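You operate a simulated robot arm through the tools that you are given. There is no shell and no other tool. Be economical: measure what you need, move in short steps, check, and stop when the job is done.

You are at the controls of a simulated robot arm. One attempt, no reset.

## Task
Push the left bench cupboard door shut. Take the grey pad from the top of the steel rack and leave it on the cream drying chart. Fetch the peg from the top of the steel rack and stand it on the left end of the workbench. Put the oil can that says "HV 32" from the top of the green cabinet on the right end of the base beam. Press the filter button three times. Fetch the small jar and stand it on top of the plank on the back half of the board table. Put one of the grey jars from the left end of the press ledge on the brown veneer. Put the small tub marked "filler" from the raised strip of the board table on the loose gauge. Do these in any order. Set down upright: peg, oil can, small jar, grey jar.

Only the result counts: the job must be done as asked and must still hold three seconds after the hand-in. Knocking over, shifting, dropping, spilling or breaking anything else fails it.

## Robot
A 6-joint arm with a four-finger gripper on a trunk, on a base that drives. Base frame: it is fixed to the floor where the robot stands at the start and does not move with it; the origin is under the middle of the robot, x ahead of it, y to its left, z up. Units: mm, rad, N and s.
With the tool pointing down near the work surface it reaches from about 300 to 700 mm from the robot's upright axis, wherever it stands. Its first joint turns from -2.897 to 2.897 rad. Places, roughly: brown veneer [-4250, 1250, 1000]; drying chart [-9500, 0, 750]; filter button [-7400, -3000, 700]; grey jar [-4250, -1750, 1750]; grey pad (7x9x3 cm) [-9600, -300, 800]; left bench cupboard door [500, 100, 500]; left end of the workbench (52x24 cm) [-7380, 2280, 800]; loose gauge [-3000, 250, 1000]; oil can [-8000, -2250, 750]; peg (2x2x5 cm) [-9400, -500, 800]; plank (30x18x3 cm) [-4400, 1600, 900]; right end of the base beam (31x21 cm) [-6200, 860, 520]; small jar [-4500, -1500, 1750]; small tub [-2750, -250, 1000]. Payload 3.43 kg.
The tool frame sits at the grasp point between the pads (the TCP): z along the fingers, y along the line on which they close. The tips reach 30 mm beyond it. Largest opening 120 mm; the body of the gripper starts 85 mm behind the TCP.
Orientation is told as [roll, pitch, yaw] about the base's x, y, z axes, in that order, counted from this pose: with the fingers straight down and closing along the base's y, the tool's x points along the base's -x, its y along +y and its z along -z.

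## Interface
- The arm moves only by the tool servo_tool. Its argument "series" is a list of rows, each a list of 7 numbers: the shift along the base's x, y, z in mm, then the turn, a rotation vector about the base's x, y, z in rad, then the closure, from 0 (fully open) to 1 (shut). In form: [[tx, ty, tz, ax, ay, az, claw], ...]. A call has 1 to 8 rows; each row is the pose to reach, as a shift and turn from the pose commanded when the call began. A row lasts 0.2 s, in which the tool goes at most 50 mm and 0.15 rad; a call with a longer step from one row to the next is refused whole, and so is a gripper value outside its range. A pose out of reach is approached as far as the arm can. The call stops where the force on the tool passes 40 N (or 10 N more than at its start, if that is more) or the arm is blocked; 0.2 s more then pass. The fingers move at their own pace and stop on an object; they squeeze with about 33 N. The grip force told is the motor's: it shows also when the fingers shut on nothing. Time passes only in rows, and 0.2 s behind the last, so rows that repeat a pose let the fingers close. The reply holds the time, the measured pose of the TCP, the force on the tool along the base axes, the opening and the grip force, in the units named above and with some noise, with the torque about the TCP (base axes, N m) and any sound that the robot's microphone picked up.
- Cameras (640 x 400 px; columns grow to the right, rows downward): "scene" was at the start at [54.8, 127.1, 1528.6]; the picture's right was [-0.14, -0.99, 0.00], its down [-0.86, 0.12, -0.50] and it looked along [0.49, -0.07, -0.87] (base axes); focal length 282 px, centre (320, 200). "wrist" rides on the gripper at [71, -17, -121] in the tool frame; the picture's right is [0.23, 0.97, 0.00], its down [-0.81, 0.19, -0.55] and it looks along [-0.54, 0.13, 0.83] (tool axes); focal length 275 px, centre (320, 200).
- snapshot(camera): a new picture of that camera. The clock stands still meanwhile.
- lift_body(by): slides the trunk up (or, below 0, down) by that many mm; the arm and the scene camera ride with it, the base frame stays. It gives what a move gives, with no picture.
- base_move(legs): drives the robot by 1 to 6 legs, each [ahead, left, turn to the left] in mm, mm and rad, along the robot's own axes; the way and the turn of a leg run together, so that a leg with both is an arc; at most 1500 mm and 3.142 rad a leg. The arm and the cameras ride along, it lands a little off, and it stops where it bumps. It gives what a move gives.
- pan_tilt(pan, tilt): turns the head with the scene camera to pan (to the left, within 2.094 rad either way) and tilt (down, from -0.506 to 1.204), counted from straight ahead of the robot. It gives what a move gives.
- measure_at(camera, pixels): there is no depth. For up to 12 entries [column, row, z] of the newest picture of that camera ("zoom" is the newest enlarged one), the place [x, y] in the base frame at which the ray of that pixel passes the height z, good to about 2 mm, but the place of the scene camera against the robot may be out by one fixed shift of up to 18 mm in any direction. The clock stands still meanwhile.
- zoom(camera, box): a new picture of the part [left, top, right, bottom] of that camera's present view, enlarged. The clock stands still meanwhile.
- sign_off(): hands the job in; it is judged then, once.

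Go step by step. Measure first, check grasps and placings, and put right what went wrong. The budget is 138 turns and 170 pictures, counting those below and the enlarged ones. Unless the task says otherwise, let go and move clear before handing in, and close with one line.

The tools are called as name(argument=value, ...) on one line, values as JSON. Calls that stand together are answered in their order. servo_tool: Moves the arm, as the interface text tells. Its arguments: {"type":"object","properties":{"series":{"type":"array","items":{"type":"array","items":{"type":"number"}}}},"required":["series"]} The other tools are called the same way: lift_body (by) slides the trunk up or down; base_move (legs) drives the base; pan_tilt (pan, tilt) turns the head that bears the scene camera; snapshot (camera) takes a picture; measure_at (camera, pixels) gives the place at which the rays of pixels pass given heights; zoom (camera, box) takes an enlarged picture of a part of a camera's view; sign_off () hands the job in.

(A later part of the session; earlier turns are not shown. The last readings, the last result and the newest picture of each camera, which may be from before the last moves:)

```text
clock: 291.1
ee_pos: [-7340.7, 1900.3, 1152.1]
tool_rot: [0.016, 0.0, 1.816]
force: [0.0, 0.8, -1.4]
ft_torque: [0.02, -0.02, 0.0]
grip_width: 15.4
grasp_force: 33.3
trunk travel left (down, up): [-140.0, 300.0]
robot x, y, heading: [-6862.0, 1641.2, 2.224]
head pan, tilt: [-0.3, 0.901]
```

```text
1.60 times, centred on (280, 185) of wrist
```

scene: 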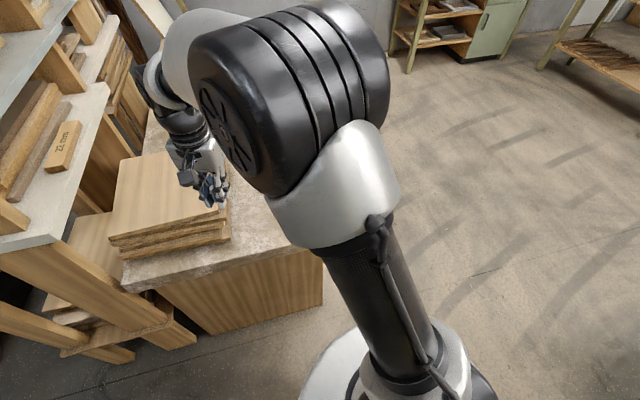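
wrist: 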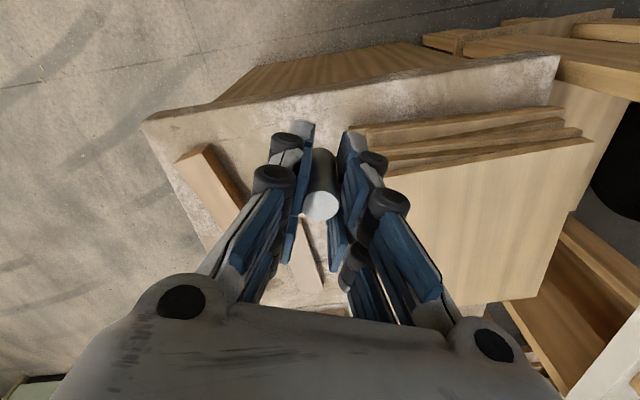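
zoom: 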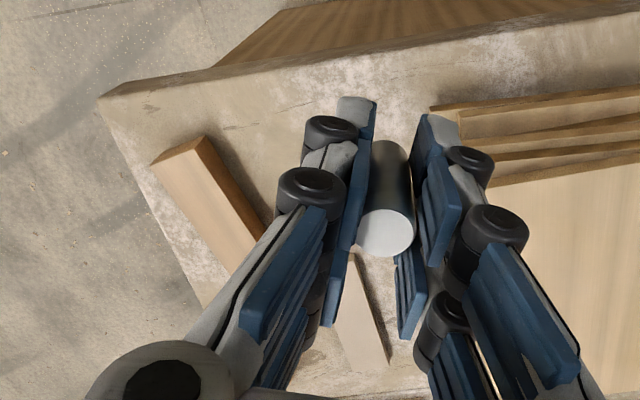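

The free spot at about (-7321,2097) is inside the left-end area, ~100 mm from the nearest block. I'll bring the peg there down to z≈905.

servo_tool(series=[[5, 40, 0, 0, 0, 0, 1], [10, 80, -10, 0, 0, 0, 1], [15, 120, -20, 0, 0, 0, 1], [20, 160, -40, 0, 0, 0, 1], [20, 197, -70, 0, 0, 0, 1], [20, 197, -118, 0, 0, 0, 1], [20, 197, -166, 0, 0, 0, 1], [20, 197, -214, 0, 0, 0, 1]])

snapshot(camera="wrist")

pan_tilt(pan=0.1, tilt=0.95)

snapshot(camera="scene")

```text
clock: 292.9
ee_pos: [-7319.9, 2098.3, 937.8]
tool_rot: [0.013, -0.004, 1.817]
force: [0.2, 0.7, 0.4]
ft_torque: [0.01, -0.02, 0.0]
grip_width: 15.4
grasp_force: 32.8
trunk travel left (down, up): [-140.0, 300.0]
robot x, y, heading: [-6865.5, 1636.2, 2.225]
head pan, tilt: [-0.3, 0.901]
```

```text
68 pictures are left
```

wrist: 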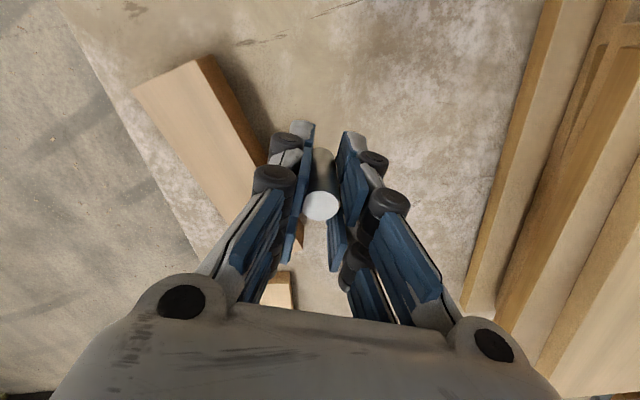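

```text
clock: 293.8
ee_pos: [-7320.1, 2099.1, 940.1]
tool_rot: [0.016, 0.001, 1.815]
force: [-0.4, -0.4, -1.2]
ft_torque: [0.0, 0.0, 0.0]
grip_width: 15.4
grasp_force: 33.2
trunk travel left (down, up): [-140.0, 300.0]
robot x, y, heading: [-6865.2, 1638.2, 2.226]
head pan, tilt: [0.099, 0.949]
```

```text
67 pictures are left
```

scene: 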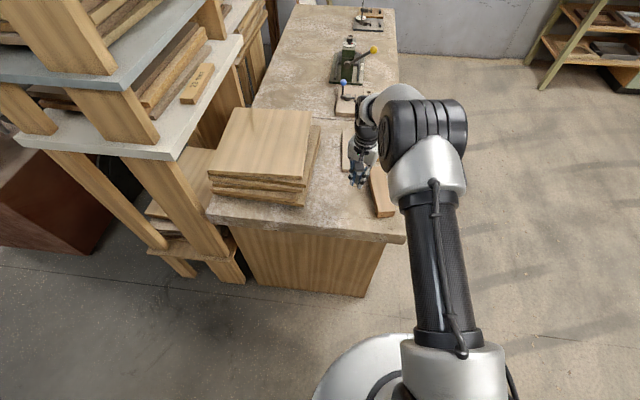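

The block is near the left finger, so I'll shift 28 mm away from it and descend to z≈860.

servo_tool(series=[[-14, -24, 0, 0, 0, 0, 1], [-14, -24, -40, 0, 0, 0, 1], [-14, -24, -70, 0, 0, 0, 1], [-14, -24, -78, 0, 0, 0, 1]])

snapshot(camera="wrist")

zoom(camera="scene", box=[300, 100, 440, 250])

```text
clock: 294.8
ee_pos: [-7333.6, 2074.2, 860.9]
tool_rot: [0.015, 0.0, 1.814]
force: [0.0, 0.1, -0.3]
ft_torque: [0.02, 0.0, -0.01]
grip_width: 15.5
grasp_force: 32.9
trunk travel left (down, up): [-140.0, 300.0]
robot x, y, heading: [-6865.1, 1640.3, 2.229]
head pan, tilt: [0.099, 0.949]
```

```text
66 pictures are left
```

wrist: 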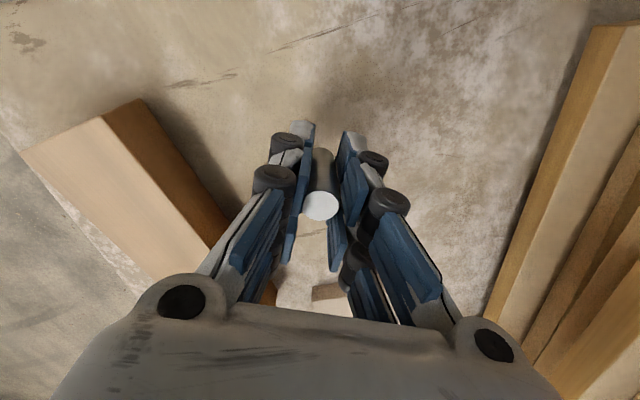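

```text
2.67 times, centred on (370, 175) of scene
```

zoom: 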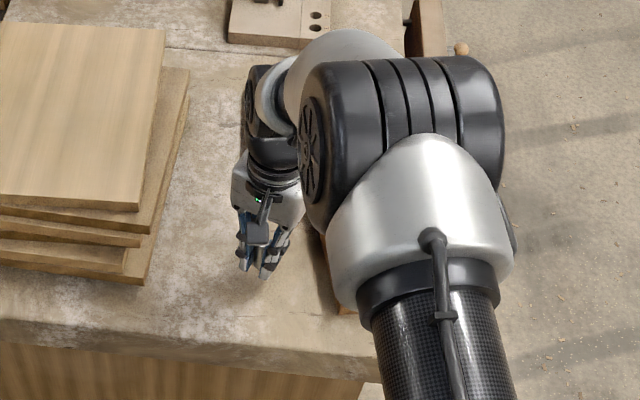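

Clear space around. Lower until contact.

servo_tool(series=[[0, 0, -5, 0, 0, 0, 1], [0, 0, -10, 0, 0, 0, 1], [0, 0, -10, 0, 0, 0, 1]])

servo_tool(series=[[0, 0, -3, 0, 0, 0, 1], [0, 0, -6, 0, 0, 0, 1], [0, 0, -6, 0, 0, 0, 1]])

```text
clock: 295.6
ee_pos: [-7333.9, 2073.1, 850.7]
tool_rot: [0.013, -0.003, 1.814]
force: [-0.2, -0.4, -0.3]
ft_torque: [0.0, -0.02, 0.02]
grip_width: 15.5
grasp_force: 32.4
trunk travel left (down, up): [-140.0, 300.0]
robot x, y, heading: [-6866.5, 1639.4, 2.226]
head pan, tilt: [0.099, 0.949]
```

```text
clock: 296.4
ee_pos: [-7334.0, 2074.1, 845.6]
tool_rot: [0.015, 0.001, 1.815]
force: [0.3, 0.4, -1.3]
ft_torque: [0.0, 0.01, 0.02]
grip_width: 15.8
grasp_force: 32.8
trunk travel left (down, up): [-140.0, 300.0]
robot x, y, heading: [-6862.0, 1636.9, 2.223]
head pan, tilt: [0.099, 0.949]
```

servo_tool(series=[[0, 0, -3, 0, 0, 0, 1], [0, 0, -5, 0, 0, 0, 1], [0, 0, -5, 0, 0, 0, 1]])

zoom(camera="wrist", box=[240, 80, 400, 260])

```text
clock: 297.2
ee_pos: [-7334.5, 2073.1, 839.4]
tool_rot: [0.012, 0.0, 1.816]
force: [-0.6, -0.9, 0.6]
ft_torque: [0.01, 0.0, 0.02]
grip_width: 15.4
grasp_force: 32.8
trunk travel left (down, up): [-140.0, 300.0]
robot x, y, heading: [-6863.0, 1636.5, 2.223]
head pan, tilt: [0.099, 0.949]
```

```text
2.22 times, centred on (320, 170) of wrist
```

zoom: 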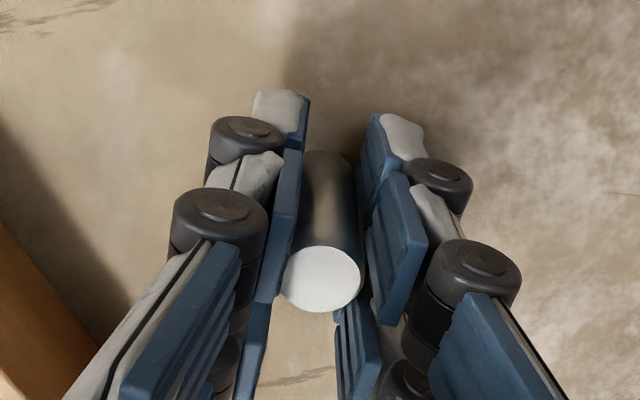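

Still no contact; continue down a bit.

servo_tool(series=[[0, 0, -3, 0, 0, 0, 1], [0, 0, -5, 0, 0, 0, 1], [0, 0, -5, 0, 0, 0, 1]])

servo_tool(series=[[0, 0, -2, 0, 0, 0, 1], [0, 0, -2, 0, 0, 0, 1]])

```text
clock: 298.0
ee_pos: [-7335.3, 2073.3, 835.2]
tool_rot: [0.014, -0.002, 1.814]
force: [0.9, 0.1, 0.5]
ft_torque: [0.01, 0.0, -0.03]
grip_width: 15.5
grasp_force: 32.8
trunk travel left (down, up): [-140.0, 300.0]
robot x, y, heading: [-6863.8, 1641.3, 2.23]
head pan, tilt: [0.099, 0.949]
```

```text
clock: 298.6
ee_pos: [-7335.4, 2074.1, 834.9]
tool_rot: [0.015, -0.002, 1.815]
force: [0.2, -0.7, 4.5]
ft_torque: [-0.02, -0.08, 0.02]
grip_width: 15.3
grasp_force: 33.3
trunk travel left (down, up): [-140.0, 300.0]
robot x, y, heading: [-6864.9, 1640.8, 2.229]
head pan, tilt: [0.099, 0.949]
```

Light contact (4.5 N). Open and rise.

servo_tool(series=[[0, 0, 0.5, 0, 0, 0, 0.85], [0, 0, 0.5, 0, 0, 0, 0.7], [0, 0, 0.5, 0, 0, 0, 0.6], [0, 0, 0.5, 0, 0, 0, 0.55], [0, 0, 0.5, 0, 0, 0, 0.55], [0, 0, 40, 0, 0, 0, 0.55], [0, 0, 85, 0, 0, 0, 0.55], [0, 0, 130, 0, 0, 0, 0.55]])

snapshot(camera="wrist")

servo_tool(series=[[20, -20, 40, 0, 0, 0, 0.2], [40, -40, 80, 0, 0, 0, 0]])

snapshot(camera="scene")

```text
clock: 300.4
ee_pos: [-7334.3, 2072.4, 963.6]
tool_rot: [0.015, 0.0, 1.814]
force: [-0.2, 0.0, -0.3]
ft_torque: [0.0, 0.03, 0.0]
grip_width: 54.2
grasp_force: 0.2
trunk travel left (down, up): [-140.0, 300.0]
robot x, y, heading: [-6864.4, 1645.2, 2.223]
head pan, tilt: [0.099, 0.949]
```

```text
63 pictures are left
```

wrist: 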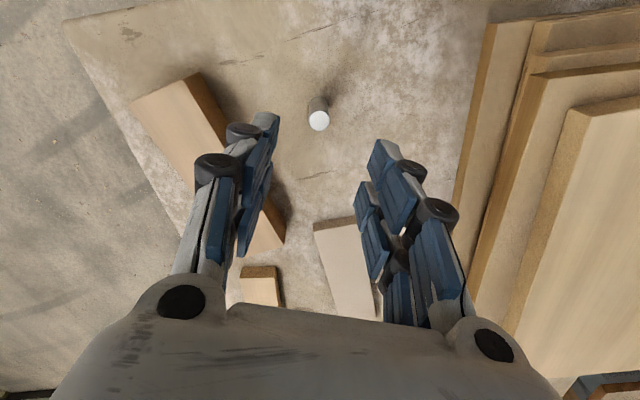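

```text
clock: 301.0
ee_pos: [-7293.3, 2033.1, 1043.4]
tool_rot: [0.014, 0.001, 1.815]
force: [-0.2, 0.0, 0.2]
ft_torque: [0.08, 0.03, 0.02]
grip_width: 93.3
grasp_force: 0.0
trunk travel left (down, up): [-140.0, 300.0]
robot x, y, heading: [-6863.9, 1637.7, 2.233]
head pan, tilt: [0.099, 0.949]
```

```text
62 pictures are left
```

scene: 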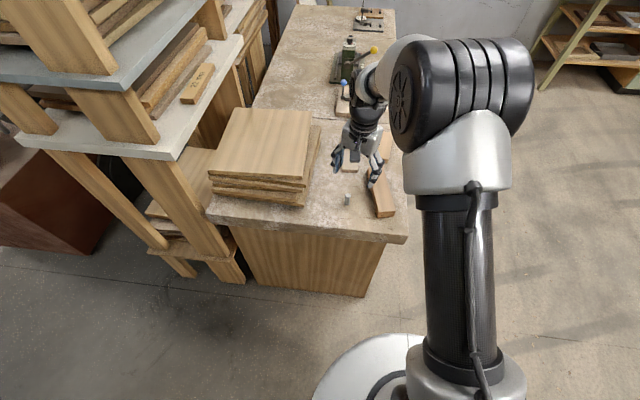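

The peg stands upright on the bench end. Next the oil can: I'll tuck the arm, turn back down the corridor, and strafe along the back aisle to the green cabinet.

servo_tool(series=[[15, -13, 45, 0, 0, 0, 0], [35, -30, 85, 0, 0, 0, 0], [50, -45, 105, 0, 0, 0, 0]])

base_move(legs=[[0, 0, 1.56], [1000, 0, 0], [940, 0, 0], [0, 1200, 0], [0, 1150, 0]])

pan_tilt(pan=0.15, tilt=0.5)

snapshot(camera="scene")

```text
clock: 301.8
ee_pos: [-7243.4, 1987.3, 1149.2]
tool_rot: [0.011, 0.0, 1.815]
force: [0.3, -0.7, -0.4]
ft_torque: [0.0, 0.02, -0.01]
grip_width: 119.9
grasp_force: 0.1
trunk travel left (down, up): [-140.0, 300.0]
robot x, y, heading: [-6865.8, 1638.7, 2.226]
head pan, tilt: [0.099, 0.949]
```

```text
clock: 326.4
ee_pos: [-7379.6, -1788.8, 1147.9]
tool_rot: [0.015, 0.0, -2.937]
force: [0.3, -0.3, 0.1]
ft_torque: [-0.01, 0.01, 0.0]
grip_width: 120.0
grasp_force: 0.2
trunk travel left (down, up): [-140.0, 300.0]
robot x, y, heading: [-7017.7, -1425.2, -2.53]
head pan, tilt: [0.099, 0.949]
```

```text
clock: 327.4
ee_pos: [-7378.3, -1788.7, 1147.4]
tool_rot: [0.014, 0.0, -2.938]
force: [-0.1, -0.2, -0.4]
ft_torque: [-0.02, -0.01, -0.05]
grip_width: 120.1
grasp_force: 0.1
trunk travel left (down, up): [-140.0, 300.0]
robot x, y, heading: [-7014.5, -1423.9, -2.529]
head pan, tilt: [0.15, 0.499]
```

```text
61 pictures are left
```

scene: 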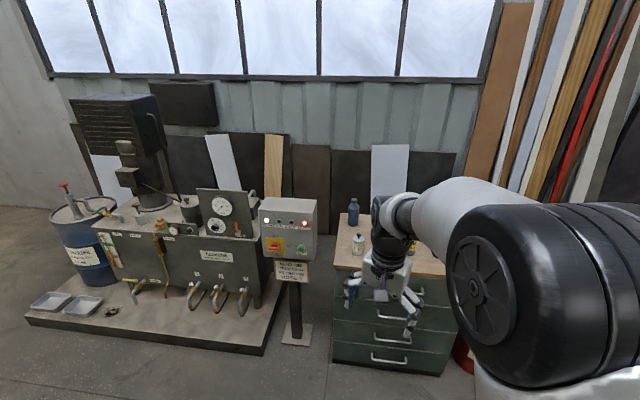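

I see the green cabinet, partly hidden by my arm, with bottles on it, and a control box with buttons at (288,230). I'll zoom on both.

zoom(camera="scene", box=[245, 185, 335, 285])

zoom(camera="scene", box=[330, 180, 450, 290])

snapshot(camera="wrist")

```text
4.00 times, centred on (290, 235) of scene
```

zoom: 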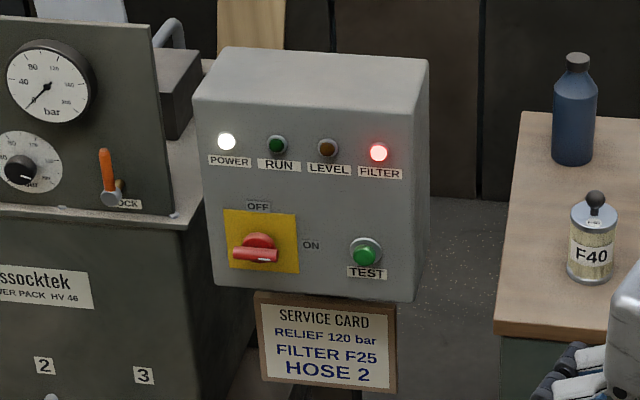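

```text
3.64 times, centred on (390, 235) of scene
```

zoom: 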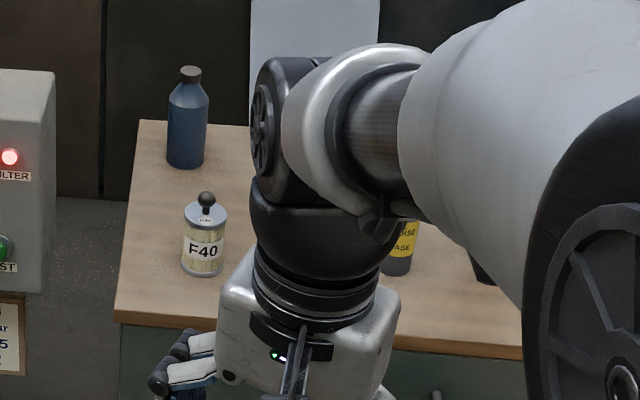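

```text
58 pictures are left
```

wrist: 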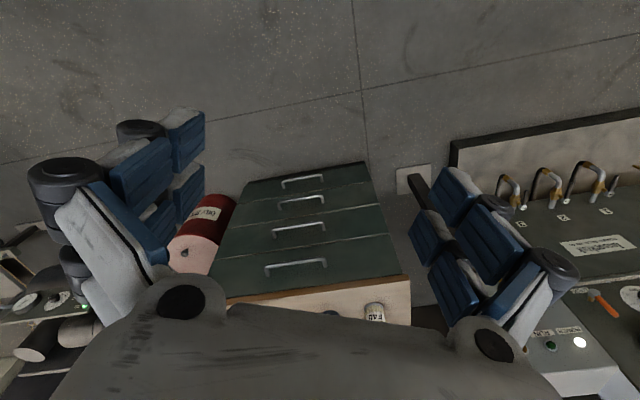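

The panel's FILTER is a lamp and doesn't match the stated place. By the given coordinates, the filter button should be on the power pack near column 160; I'll zoom there.

zoom(camera="scene", box=[80, 180, 260, 320])

measure_at(camera="scene", pixels=[[340, 362, 0], [440, 376, 0], [262, 356, 0], [25, 315, 0], [298, 342, 0], [335, 268, 750], [358, 250, 750], [353, 222, 750]])

```text
2.86 times, centred on (170, 250) of scene
```

zoom: 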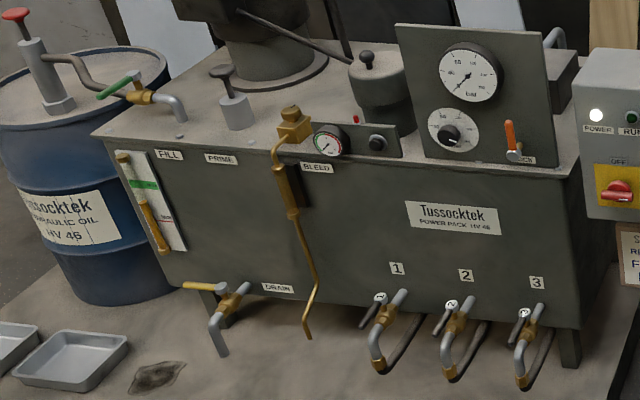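

```text
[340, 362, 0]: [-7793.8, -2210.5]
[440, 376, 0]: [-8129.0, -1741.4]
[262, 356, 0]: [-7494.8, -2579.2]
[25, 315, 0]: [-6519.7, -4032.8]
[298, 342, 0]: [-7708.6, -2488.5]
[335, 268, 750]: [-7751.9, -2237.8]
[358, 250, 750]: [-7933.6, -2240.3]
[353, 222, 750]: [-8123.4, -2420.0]
```

A small panel beside the filter canister carries a red/green gauge and a black button at zoom (377,143). I'll check its place and look closer.

measure_at(camera="scene", pixels=[[190, 230, 700], [190, 230, 750], [190, 230, 650], [138, 215, 750], [288, 240, 900]])

zoom(camera="scene", box=[145, 195, 225, 255])

```text
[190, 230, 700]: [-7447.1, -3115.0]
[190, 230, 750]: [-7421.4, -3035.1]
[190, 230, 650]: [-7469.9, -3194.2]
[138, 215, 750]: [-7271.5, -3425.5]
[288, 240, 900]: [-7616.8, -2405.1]
```

```text
6.67 times, centred on (185, 225) of scene
```

zoom: 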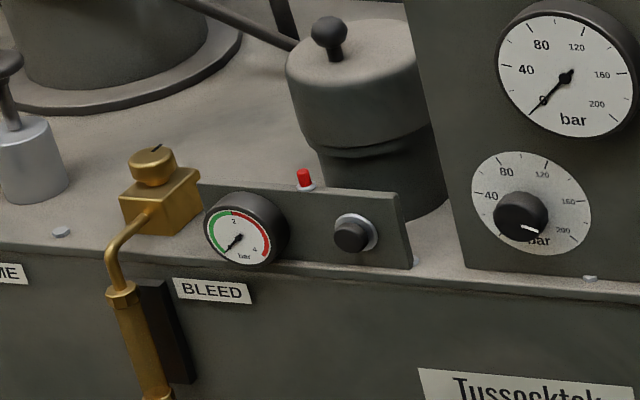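

The black push button with the filter gauge and red pop-up matches the stated place (-7400,-3000). I'll drive in front of it, then turn the tool to point forward.

base_move(legs=[[0, 0, 0.039], [0, 940, 0], [560, 0, 0]])

servo_tool(series=[[0, 0, 0, 0, 0, 0.14, 0.5], [0, 0, 0, 0, 0, 0.28, 1], [0, 0, 0, 0, 0, 0.41, 1]])

pan_tilt(pan=0.1, tilt=0.7)

snapshot(camera="scene")

snapshot(camera="wrist")

```text
clock: 335.5
ee_pos: [-7237.4, -2892.8, 1149.4]
tool_rot: [0.014, 0.0, -2.896]
force: [-0.5, 0.7, 0.2]
ft_torque: [-0.01, -0.02, 0.02]
grip_width: 120.1
grasp_force: 0.1
trunk travel left (down, up): [-140.0, 300.0]
robot x, y, heading: [-6889.0, -2513.0, -2.491]
head pan, tilt: [0.15, 0.499]
```

```text
clock: 336.3
ee_pos: [-7236.8, -2892.4, 1148.0]
tool_rot: [0.015, 0.001, -2.484]
force: [-0.6, 0.3, -0.2]
ft_torque: [0.0, 0.01, -0.02]
grip_width: 67.1
grasp_force: 2.9
trunk travel left (down, up): [-140.0, 300.0]
robot x, y, heading: [-6888.9, -2514.6, -2.489]
head pan, tilt: [0.15, 0.499]
```

```text
clock: 337.0
ee_pos: [-7237.5, -2893.0, 1147.9]
tool_rot: [0.013, -0.001, -2.488]
force: [0.5, -0.4, -0.4]
ft_torque: [0.01, -0.03, -0.01]
grip_width: 8.6
grasp_force: 2.4
trunk travel left (down, up): [-140.0, 300.0]
robot x, y, heading: [-6893.8, -2512.0, -2.485]
head pan, tilt: [0.099, 0.7]
```

```text
55 pictures are left
```

scene: 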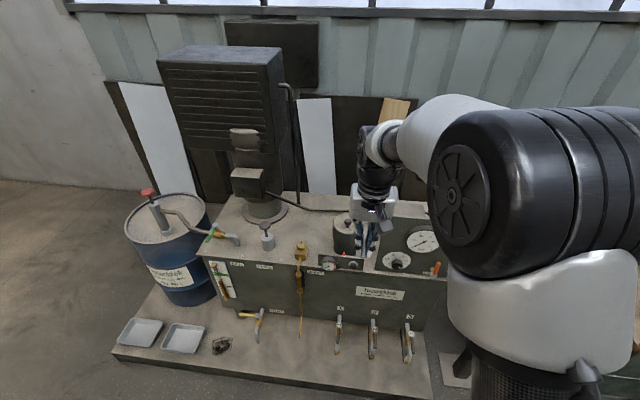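

```text
54 pictures are left
```

wrist: 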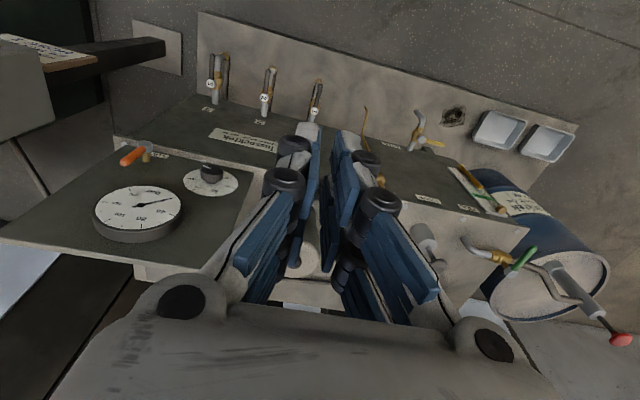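

The button panel is at scene (345,263), just beyond my fingers. I'll zoom and then turn the tool horizontal while lowering in front.

zoom(camera="scene", box=[310, 230, 390, 290])

measure_at(camera="zoom", pixels=[[320, 200, 750]])

servo_tool(series=[[20, 15, 0, -0.091, 0.118, 0, 1], [40, 30, 0, -0.182, 0.236, 0, 1], [60, 46, 0, -0.273, 0.354, 0, 1], [80, 61, -10, -0.364, 0.472, 0, 1], [90, 69, -30, -0.455, 0.59, 0, 1], [95, 73, -60, -0.546, 0.708, 0, 1], [95, 73, -100, -0.637, 0.826, 0, 1], [95, 73, -140, -0.728, 0.944, 0, 1]])

snapshot(camera="scene")

```text
6.67 times, centred on (350, 260) of scene
```

zoom: 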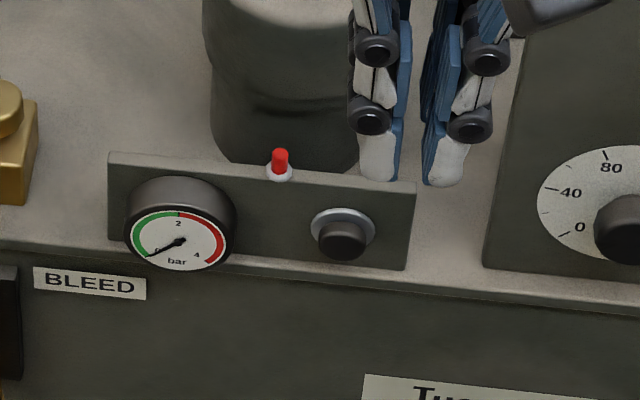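

```text
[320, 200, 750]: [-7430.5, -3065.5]
```

```text
clock: 338.8
ee_pos: [-7170.4, -2922.6, 1105.0]
tool_rot: [-0.13, -1.153, -2.363]
force: [-0.8, -0.2, -0.3]
ft_torque: [-0.02, -0.04, 0.02]
grip_width: 0.0
grasp_force: 32.4
out of reach, approached as far as the arm can: row 4, 5, 6, 7, 8
trunk travel left (down, up): [-140.0, 300.0]
robot x, y, heading: [-6890.8, -2513.7, -2.485]
head pan, tilt: [0.099, 0.7]
```

```text
52 pictures are left
```

scene: 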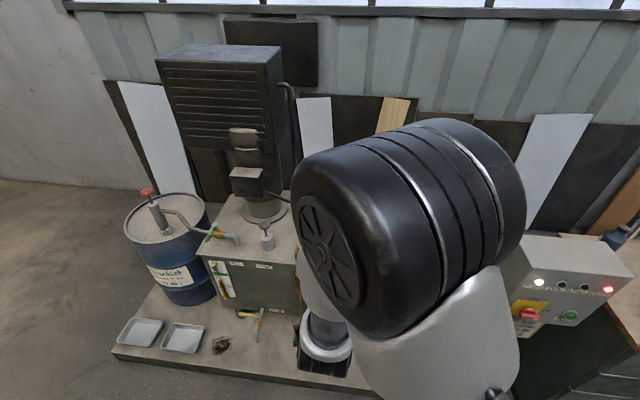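

The arm is too cramped. I'll back the base 250 mm, letting the arm settle at its commanded pose.

base_move(legs=[[-250, 0, 0]])

servo_tool(series=[[-30, -23, -20, 0, 0, 0, 1], [-60, -46, -50, 0, 0, 0, 1], [-90, -69, -80, 0, 0, 0, 1], [-120, -92, -110, 0, 0, 0, 1]])

snapshot(camera="wrist")

snapshot(camera="scene")

```text
clock: 340.6
ee_pos: [-6973.4, -2770.7, 1105.7]
tool_rot: [-0.132, -1.152, -2.365]
force: [0.0, 0.4, -0.4]
ft_torque: [0.03, 0.0, 0.0]
grip_width: 0.0
grasp_force: 32.9
trunk travel left (down, up): [-140.0, 300.0]
robot x, y, heading: [-6695.9, -2362.3, -2.493]
head pan, tilt: [0.099, 0.7]
```

```text
clock: 341.6
ee_pos: [-7095.7, -2863.2, 995.8]
tool_rot: [-0.131, -1.153, -2.365]
force: [0.0, 0.5, -0.3]
ft_torque: [0.02, -0.01, -0.01]
grip_width: 0.0
grasp_force: 32.7
trunk travel left (down, up): [-140.0, 300.0]
robot x, y, heading: [-6692.3, -2359.3, -2.483]
head pan, tilt: [0.099, 0.7]
```

```text
51 pictures are left
```

wrist: 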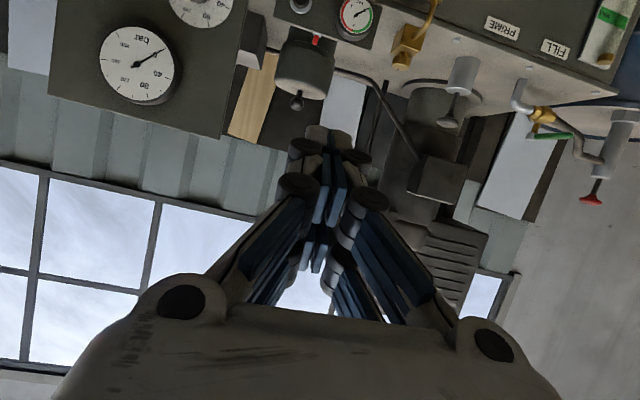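

```text
50 pictures are left
```

scene: 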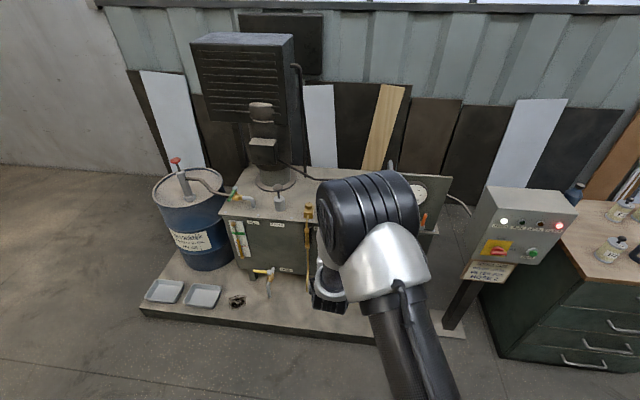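

The tool now points forward, tilted ~24° down; the button shows at wrist (300,5). I'll lower to bring it into the middle of the view.

servo_tool(series=[[-6, 8, -45, 0, 0, 0, 1], [-12, 16, -90, 0, 0, 0, 1], [-18, 24, -135, 0, 0, 0, 1], [-24, 32, -170, 0, 0, 0, 1]])

snapshot(camera="wrist")

measure_at(camera="wrist", pixels=[[320, 200, 700]])

```text
clock: 342.6
ee_pos: [-7131.3, -2854.3, 827.0]
tool_rot: [-0.227, -1.141, -2.283]
force: [-0.3, -0.5, 1.0]
ft_torque: [0.04, 0.01, 0.0]
grip_width: 0.0
grasp_force: 33.0
out of reach, approached as far as the arm can: row 1, 2, 3, 4
trunk travel left (down, up): [-140.0, 300.0]
robot x, y, heading: [-6692.0, -2364.8, -2.482]
head pan, tilt: [0.099, 0.7]
```

```text
49 pictures are left
```

wrist: 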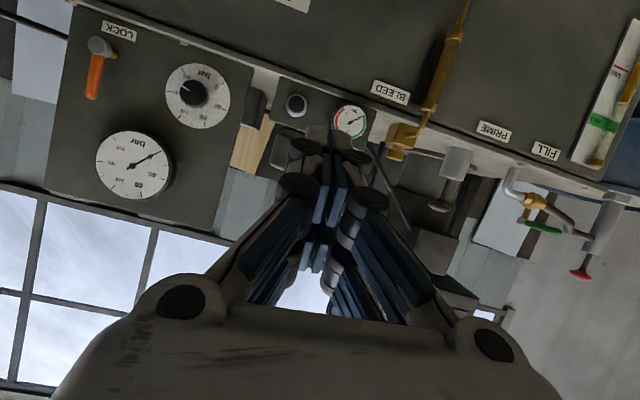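

```text
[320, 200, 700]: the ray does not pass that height
```

The button is at wrist (296,104). I'll get its ray at several heights and also take a second view after lowering the trunk.

measure_at(camera="wrist", pixels=[[296, 104, 720], [296, 104, 740], [296, 104, 760], [296, 104, 780], [296, 104, 800]])

lift_body(by=-90)

snapshot(camera="wrist")

```text
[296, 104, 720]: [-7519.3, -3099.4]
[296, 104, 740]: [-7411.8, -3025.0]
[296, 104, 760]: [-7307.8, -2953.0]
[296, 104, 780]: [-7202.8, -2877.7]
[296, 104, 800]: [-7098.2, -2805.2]
```

```text
clock: 343.9
ee_pos: [-7129.0, -2854.6, 737.5]
tool_rot: [-0.232, -1.14, -2.283]
force: [0.5, 1.1, 0.5]
ft_torque: [-0.01, 0.02, -0.01]
grip_width: 0.0
grasp_force: 32.7
trunk travel left (down, up): [-50.0, 390.0]
robot x, y, heading: [-6693.4, -2362.5, -2.492]
head pan, tilt: [0.099, 0.7]
```

```text
48 pictures are left
```

wrist: 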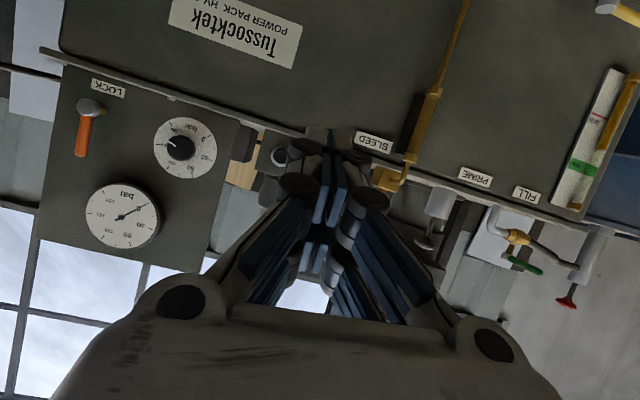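

Now the button is at (279,157). Triangulate.

measure_at(camera="wrist", pixels=[[279, 157, 720], [279, 157, 740], [279, 157, 760], [279, 157, 780], [279, 157, 700]])

zoom(camera="wrist", box=[220, 110, 360, 210])

```text
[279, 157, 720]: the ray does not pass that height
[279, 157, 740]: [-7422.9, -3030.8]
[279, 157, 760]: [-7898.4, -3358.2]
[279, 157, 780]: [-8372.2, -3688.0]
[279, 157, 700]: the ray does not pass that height
```

```text
4.00 times, centred on (290, 160) of wrist
```

zoom: 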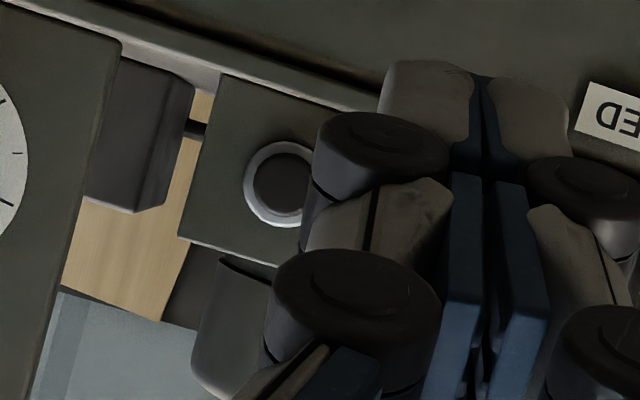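

The two rays meet at (-7414,-3027,740). I'll move the closed fingertips to about 60 mm in front of it and check.

servo_tool(series=[[-36, -20, 15, 0, 0, 0, 1], [-72, -40, 15, 0, 0, 0, 1], [-108, -60, 15, 0, 0, 0, 1], [-144, -80, 15, 0, 0, 0, 1], [-180, -100, 15, 0, 0, 0, 1], [-205, -115, 15, 0, 0, 0, 1]])

snapshot(camera="wrist")

```text
clock: 345.3
ee_pos: [-7327.3, -2963.5, 756.7]
tool_rot: [-0.229, -1.139, -2.283]
force: [0.2, 1.6, -2.7]
ft_torque: [-0.14, 0.2, 0.04]
grip_width: 0.1
grasp_force: 33.3
out of reach, approached as far as the arm can: row 6
trunk travel left (down, up): [-50.0, 390.0]
robot x, y, heading: [-6695.5, -2362.0, -2.488]
head pan, tilt: [0.099, 0.7]
```

```text
46 pictures are left
```

wrist: 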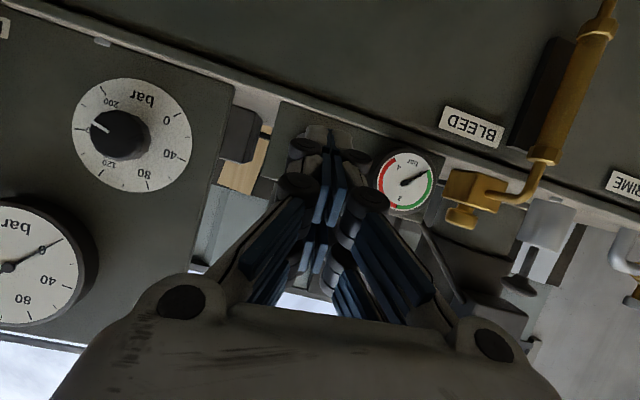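

Almost at reach limit. I'll retract slightly, move the base 120 mm closer, and re-approach.

servo_tool(series=[[40, 28, 0, 0, 0, 0, 1], [70, 52, 0, 0, 0, 0, 1], [105, 78, 0, 0, 0, 0, 1]])

base_move(legs=[[100, 0, 0]])

zoom(camera="wrist", box=[220, 80, 420, 205])

```text
clock: 346.1
ee_pos: [-7222.2, -2884.8, 757.4]
tool_rot: [-0.228, -1.141, -2.282]
force: [0.1, -0.3, 0.3]
ft_torque: [0.0, -0.02, 0.0]
grip_width: 0.0
grasp_force: 33.0
trunk travel left (down, up): [-50.0, 390.0]
robot x, y, heading: [-6691.9, -2360.8, -2.487]
head pan, tilt: [0.099, 0.7]
```

```text
clock: 347.2
ee_pos: [-7303.0, -2944.9, 756.1]
tool_rot: [-0.23, -1.139, -2.283]
force: [-0.4, 0.1, 0.6]
ft_torque: [-0.02, 0.0, -0.02]
grip_width: 0.0
grasp_force: 33.2
trunk travel left (down, up): [-50.0, 390.0]
robot x, y, heading: [-6773.8, -2423.0, -2.489]
head pan, tilt: [0.099, 0.7]
```

```text
3.20 times, centred on (320, 142) of wrist
```

zoom: 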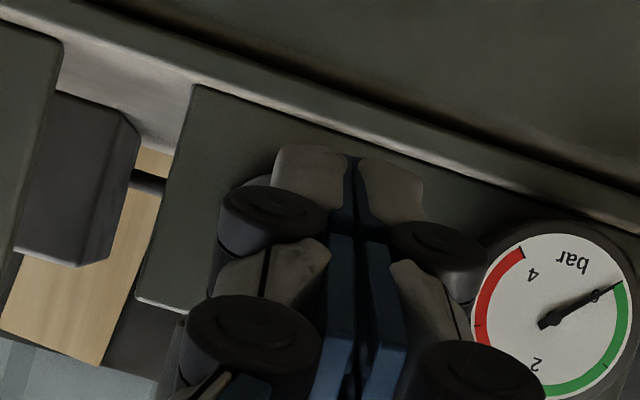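

Aligned by geometry. I'll advance to press, slowing near contact, watching force and sound.

servo_tool(series=[[-40, -30, -2, 0, 0, 0, 1], [-66, -50, -4, 0, 0, 0, 1], [-76, -57, -4, 0, 0, 0, 1], [-81, -61, -4, 0, 0, 0, 1], [-86, -65, -4, 0, 0, 0, 1], [-91, -69, -4, 0, 0, 0, 1]])

zoom(camera="wrist", box=[220, 80, 420, 205])

```text
clock: 348.6
ee_pos: [-7392.8, -3014.1, 753.4]
tool_rot: [-0.227, -1.141, -2.283]
force: [-0.6, 0.2, 0.4]
ft_torque: [0.04, 0.03, 0.03]
grip_width: 0.0
grasp_force: 33.3
trunk travel left (down, up): [-50.0, 390.0]
robot x, y, heading: [-6770.7, -2421.0, -2.489]
head pan, tilt: [0.099, 0.7]
```

```text
3.20 times, centred on (320, 142) of wrist
```

zoom: 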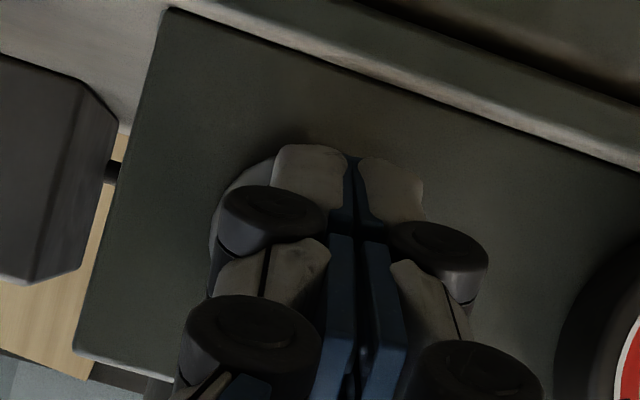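

The button's ring peeks out to the left of the fingertips, so I need about 11 mm to my right and 9 mm up. Correct and advance gently.

servo_tool(series=[[-7, 9, 9, 0, 0, 0, 1], [-11, 6, 9, 0, 0, 0, 1], [-15, 3, 9, 0, 0, 0, 1], [-19, 0, 9, 0, 0, 0, 1], [-23, -3, 9, 0, 0, 0, 1]])

zoom(camera="wrist", box=[220, 80, 420, 205])

```text
clock: 349.8
ee_pos: [-7414.8, -3017.2, 761.2]
tool_rot: [-0.227, -1.138, -2.284]
force: [10.4, 9.6, 2.4]
ft_torque: [-0.06, 0.13, -0.11]
grip_width: 6.0
grasp_force: 33.9
trunk travel left (down, up): [-50.0, 390.0]
robot x, y, heading: [-6774.8, -2418.6, -2.483]
head pan, tilt: [0.099, 0.7]
heard: click
```

```text
3.20 times, centred on (320, 142) of wrist
```

zoom: 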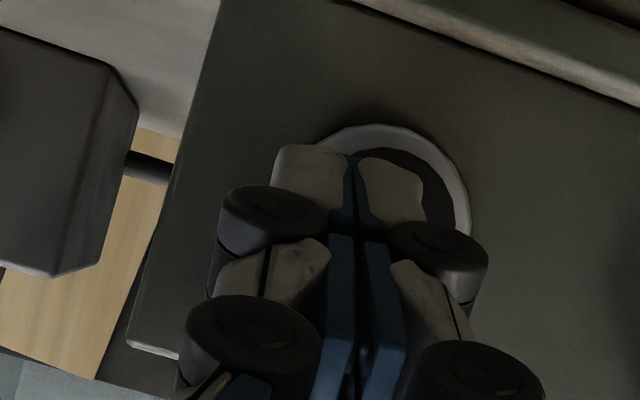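

Heard a click – one press. Retract 20 mm to release, correcting 4 mm sideways.

servo_tool(series=[[8, 5, 0, 0, 0, 0, 1], [16, 11, 0, 0, 0, 0, 1], [20, 12, -1, 0, 0, 0, 1], [20, 12, -1, 0, 0, 0, 1]])

zoom(camera="wrist", box=[220, 80, 420, 205])

```text
clock: 350.8
ee_pos: [-7396.3, -3006.2, 760.9]
tool_rot: [-0.229, -1.139, -2.281]
force: [0.3, -0.3, -0.2]
ft_torque: [0.02, -0.02, -0.02]
grip_width: 0.1
grasp_force: 33.2
trunk travel left (down, up): [-50.0, 390.0]
robot x, y, heading: [-6771.5, -2420.5, -2.487]
head pan, tilt: [0.099, 0.7]
```

```text
3.20 times, centred on (320, 142) of wrist
```

zoom: 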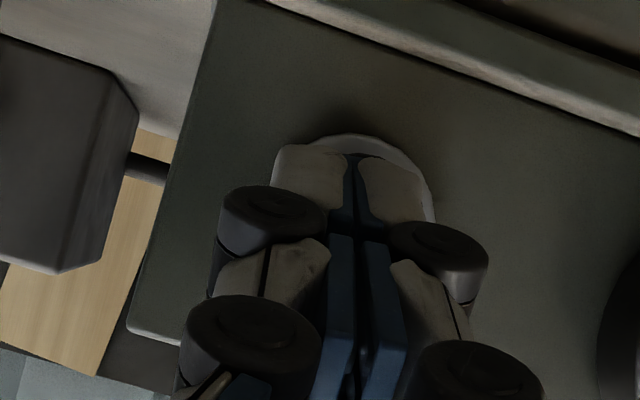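

Centred. Second press (forward 22 mm and back).

servo_tool(series=[[-8, -6, 0, 0, 0, 0, 1], [-13, -10, 0, 0, 0, 0, 1], [-18, -13.5, 0, 0, 0, 0, 1], [-18, -13.5, 0, 0, 0, 0, 1], [-8, -6, 0, 0, 0, 0, 1], [0, 0, 0, 0, 0, 0, 1], [0, 0, 0, 0, 0, 0, 1]])

```text
clock: 352.4
ee_pos: [-7394.6, -3005.4, 760.0]
tool_rot: [-0.23, -1.139, -2.281]
force: [-0.6, 0.2, 1.0]
ft_torque: [-0.03, 0.0, 0.01]
grip_width: 0.0
grasp_force: 33.2
trunk travel left (down, up): [-50.0, 390.0]
robot x, y, heading: [-6768.4, -2420.3, -2.483]
head pan, tilt: [0.099, 0.7]
heard: click
```

Second click. Third press.

servo_tool(series=[[-8, -6, 0, 0, 0, 0, 1], [-13, -10, 0, 0, 0, 0, 1], [-18, -13.5, 0, 0, 0, 0, 1], [-18, -13.5, 0, 0, 0, 0, 1], [-8, -6, 0, 0, 0, 0, 1], [0, 0, 0, 0, 0, 0, 1], [20, 15, 0, 0, 0, 0, 1], [50, 38, 0, 0, 0, 0, 1]])

servo_tool(series=[[35, 27, 0, 0, 0, 0, 1], [70, 54, 20, 0, 0, 0, 1], [100, 76, 50, 0, 0, 0, 1]])

base_move(legs=[[-200, 0, 0]])

lift_body(by=90)

pan_tilt(pan=0.0, tilt=0.55)

snapshot(camera="scene")

```text
clock: 354.2
ee_pos: [-7344.7, -2967.6, 761.3]
tool_rot: [-0.228, -1.139, -2.283]
force: [-0.1, -0.4, 0.0]
ft_torque: [-0.03, 0.02, 0.05]
grip_width: 0.0
grasp_force: 32.8
trunk travel left (down, up): [-50.0, 390.0]
robot x, y, heading: [-6770.4, -2422.5, -2.484]
head pan, tilt: [0.099, 0.7]
heard: click
```

```text
clock: 355.0
ee_pos: [-7244.8, -2891.8, 811.1]
tool_rot: [-0.23, -1.142, -2.282]
force: [-0.4, 0.1, -0.3]
ft_torque: [-0.02, -0.01, -0.03]
grip_width: 0.0
grasp_force: 32.9
trunk travel left (down, up): [-50.0, 390.0]
robot x, y, heading: [-6773.2, -2423.6, -2.49]
head pan, tilt: [0.099, 0.7]
```

```text
clock: 356.6
ee_pos: [-7085.4, -2770.1, 810.2]
tool_rot: [-0.229, -1.139, -2.282]
force: [0.4, 0.0, 0.0]
ft_torque: [-0.02, 0.02, 0.01]
grip_width: 0.0
grasp_force: 33.5
trunk travel left (down, up): [-50.0, 390.0]
robot x, y, heading: [-6613.9, -2301.0, -2.487]
head pan, tilt: [0.099, 0.7]
```

```text
clock: 357.9
ee_pos: [-7087.6, -2771.3, 898.3]
tool_rot: [-0.232, -1.141, -2.284]
force: [0.4, -0.7, 0.8]
ft_torque: [0.0, 0.04, 0.03]
grip_width: 0.3
grasp_force: 33.4
trunk travel left (down, up): [-140.0, 300.0]
robot x, y, heading: [-6614.5, -2301.4, -2.487]
head pan, tilt: [0.099, 0.7]
```

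```text
clock: 358.6
ee_pos: [-7086.1, -2772.2, 900.4]
tool_rot: [-0.229, -1.138, -2.281]
force: [0.3, 0.1, -0.5]
ft_torque: [0.04, -0.02, -0.01]
grip_width: 0.1
grasp_force: 33.7
trunk travel left (down, up): [-140.0, 300.0]
robot x, y, heading: [-6613.9, -2298.9, -2.484]
head pan, tilt: [0.0, 0.55]
```

```text
41 pictures are left
```

scene: 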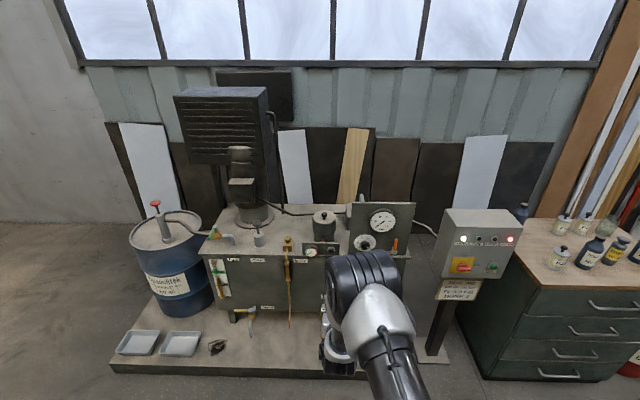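

Three clicks heard. I'll check the pop-up and the FILTER lamp, and view the cabinet's cans.

zoom(camera="scene", box=[285, 200, 365, 265])

zoom(camera="scene", box=[430, 190, 640, 300])

```text
6.15 times, centred on (325, 232) of scene
```

zoom: 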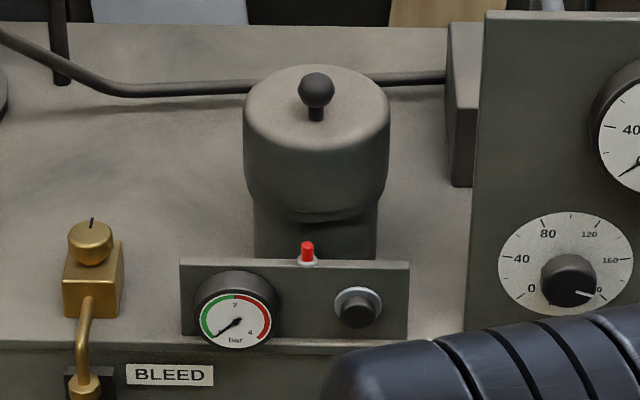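

```text
3.05 times, centred on (535, 245) of scene
```

zoom: 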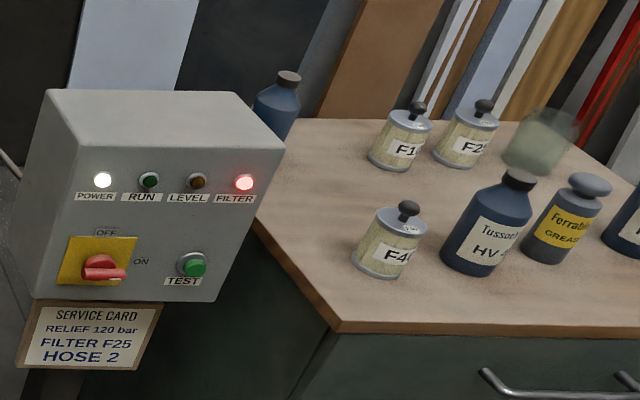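

The button assembly looks right. Next, the cans: I see several "HV" bottles on the cabinet. I'll drive in front of it, level the tool's roll, and read the labels.

base_move(legs=[[0, -1150, 0], [250, 0, 0]])

servo_tool(series=[[30, 20, 60, -0.079, -0.054, -0.043, 0.5]])

servo_tool(series=[[12, -15, 45, 0, 0, 0, 0], [24, -30, 90, 0, 0, 0, 0]])

pan_tilt(pan=-0.05, tilt=0.6)

snapshot(camera="scene")

```text
clock: 365.9
ee_pos: [-7989.9, -2005.0, 901.2]
tool_rot: [-0.23, -1.139, -2.285]
force: [0.6, 0.3, 0.4]
ft_torque: [0.05, -0.02, 0.0]
grip_width: 0.0
grasp_force: 33.6
trunk travel left (down, up): [-140.0, 300.0]
robot x, y, heading: [-7512.4, -1533.7, -2.486]
head pan, tilt: [0.0, 0.55]
```

```text
refused: row 1 steps farther than a row can; nothing moved
```

```text
clock: 366.5
ee_pos: [-7963.6, -2034.6, 989.8]
tool_rot: [-0.232, -1.139, -2.288]
force: [-1.2, -0.2, 0.1]
ft_torque: [0.05, 0.01, -0.02]
grip_width: 42.0
grasp_force: 0.1
trunk travel left (down, up): [-140.0, 300.0]
robot x, y, heading: [-7515.2, -1539.5, -2.489]
head pan, tilt: [0.0, 0.55]
```

```text
clock: 367.1
ee_pos: [-7964.3, -2034.4, 988.7]
tool_rot: [-0.23, -1.138, -2.286]
force: [0.8, 0.0, -0.7]
ft_torque: [0.0, -0.05, 0.02]
grip_width: 91.5
grasp_force: 0.0
trunk travel left (down, up): [-140.0, 300.0]
robot x, y, heading: [-7515.1, -1539.3, -2.491]
head pan, tilt: [-0.051, 0.6]
```

```text
38 pictures are left
```

scene: 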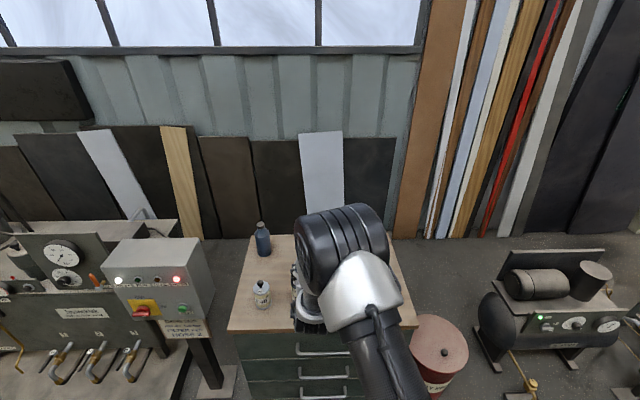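

My arm hides the bottles from the head, so I'll use the wrist camera.

servo_tool(series=[[0, 0, 0, -0.079, -0.054, -0.043, 0]])

snapshot(camera="wrist")

```text
clock: 367.5
ee_pos: [-7964.1, -2038.1, 992.1]
tool_rot: [-0.026, -1.151, -2.521]
force: [0.5, 0.4, 0.6]
ft_torque: [0.02, -0.02, -0.01]
grip_width: 118.4
grasp_force: 0.1
out of reach, approached as far as the arm can: row 1
trunk travel left (down, up): [-140.0, 300.0]
robot x, y, heading: [-7511.7, -1537.9, -2.493]
head pan, tilt: [-0.051, 0.6]
```

```text
37 pictures are left
```

wrist: 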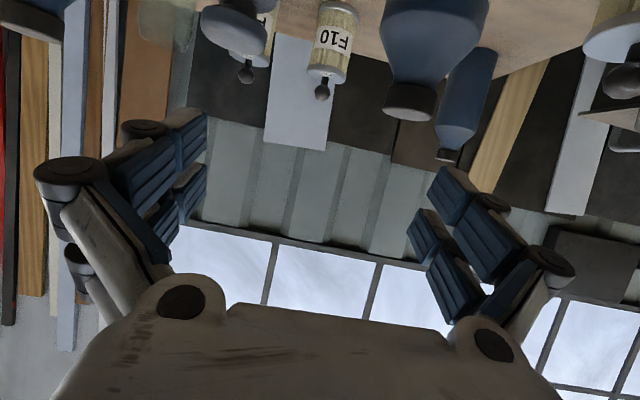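

Bottles are just ahead, but their labels are out of view. I'll back up 220 mm and lower the arm so the wrist camera looks at them.

base_move(legs=[[-220, 0, 0]])

servo_tool(series=[[-10, -7, -45, 0, 0, 0, 0], [-20, -14, -90, 0, 0, 0, 0], [-30, -22, -130, 0, 0, 0, 0]])

snapshot(camera="wrist")

```text
clock: 369.2
ee_pos: [-7789.2, -1904.1, 992.9]
tool_rot: [-0.024, -1.151, -2.523]
force: [0.2, 0.3, 0.0]
ft_torque: [-0.03, 0.01, 0.05]
grip_width: 119.7
grasp_force: 0.0
trunk travel left (down, up): [-140.0, 300.0]
robot x, y, heading: [-7339.2, -1401.0, -2.49]
head pan, tilt: [-0.051, 0.6]
```

```text
clock: 370.0
ee_pos: [-7821.6, -1928.6, 862.7]
tool_rot: [-0.048, -1.147, -2.506]
force: [-0.1, -0.4, 0.3]
ft_torque: [0.01, -0.04, -0.01]
grip_width: 119.9
grasp_force: 0.0
out of reach, approached as far as the arm can: row 2
trunk travel left (down, up): [-140.0, 300.0]
robot x, y, heading: [-7335.7, -1405.2, -2.495]
head pan, tilt: [-0.051, 0.6]
```

```text
36 pictures are left
```

wrist: 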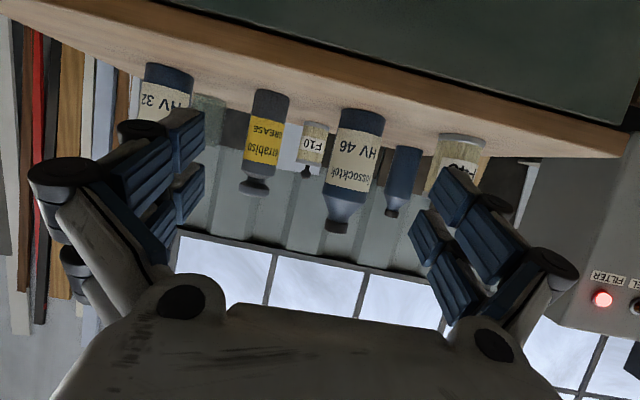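

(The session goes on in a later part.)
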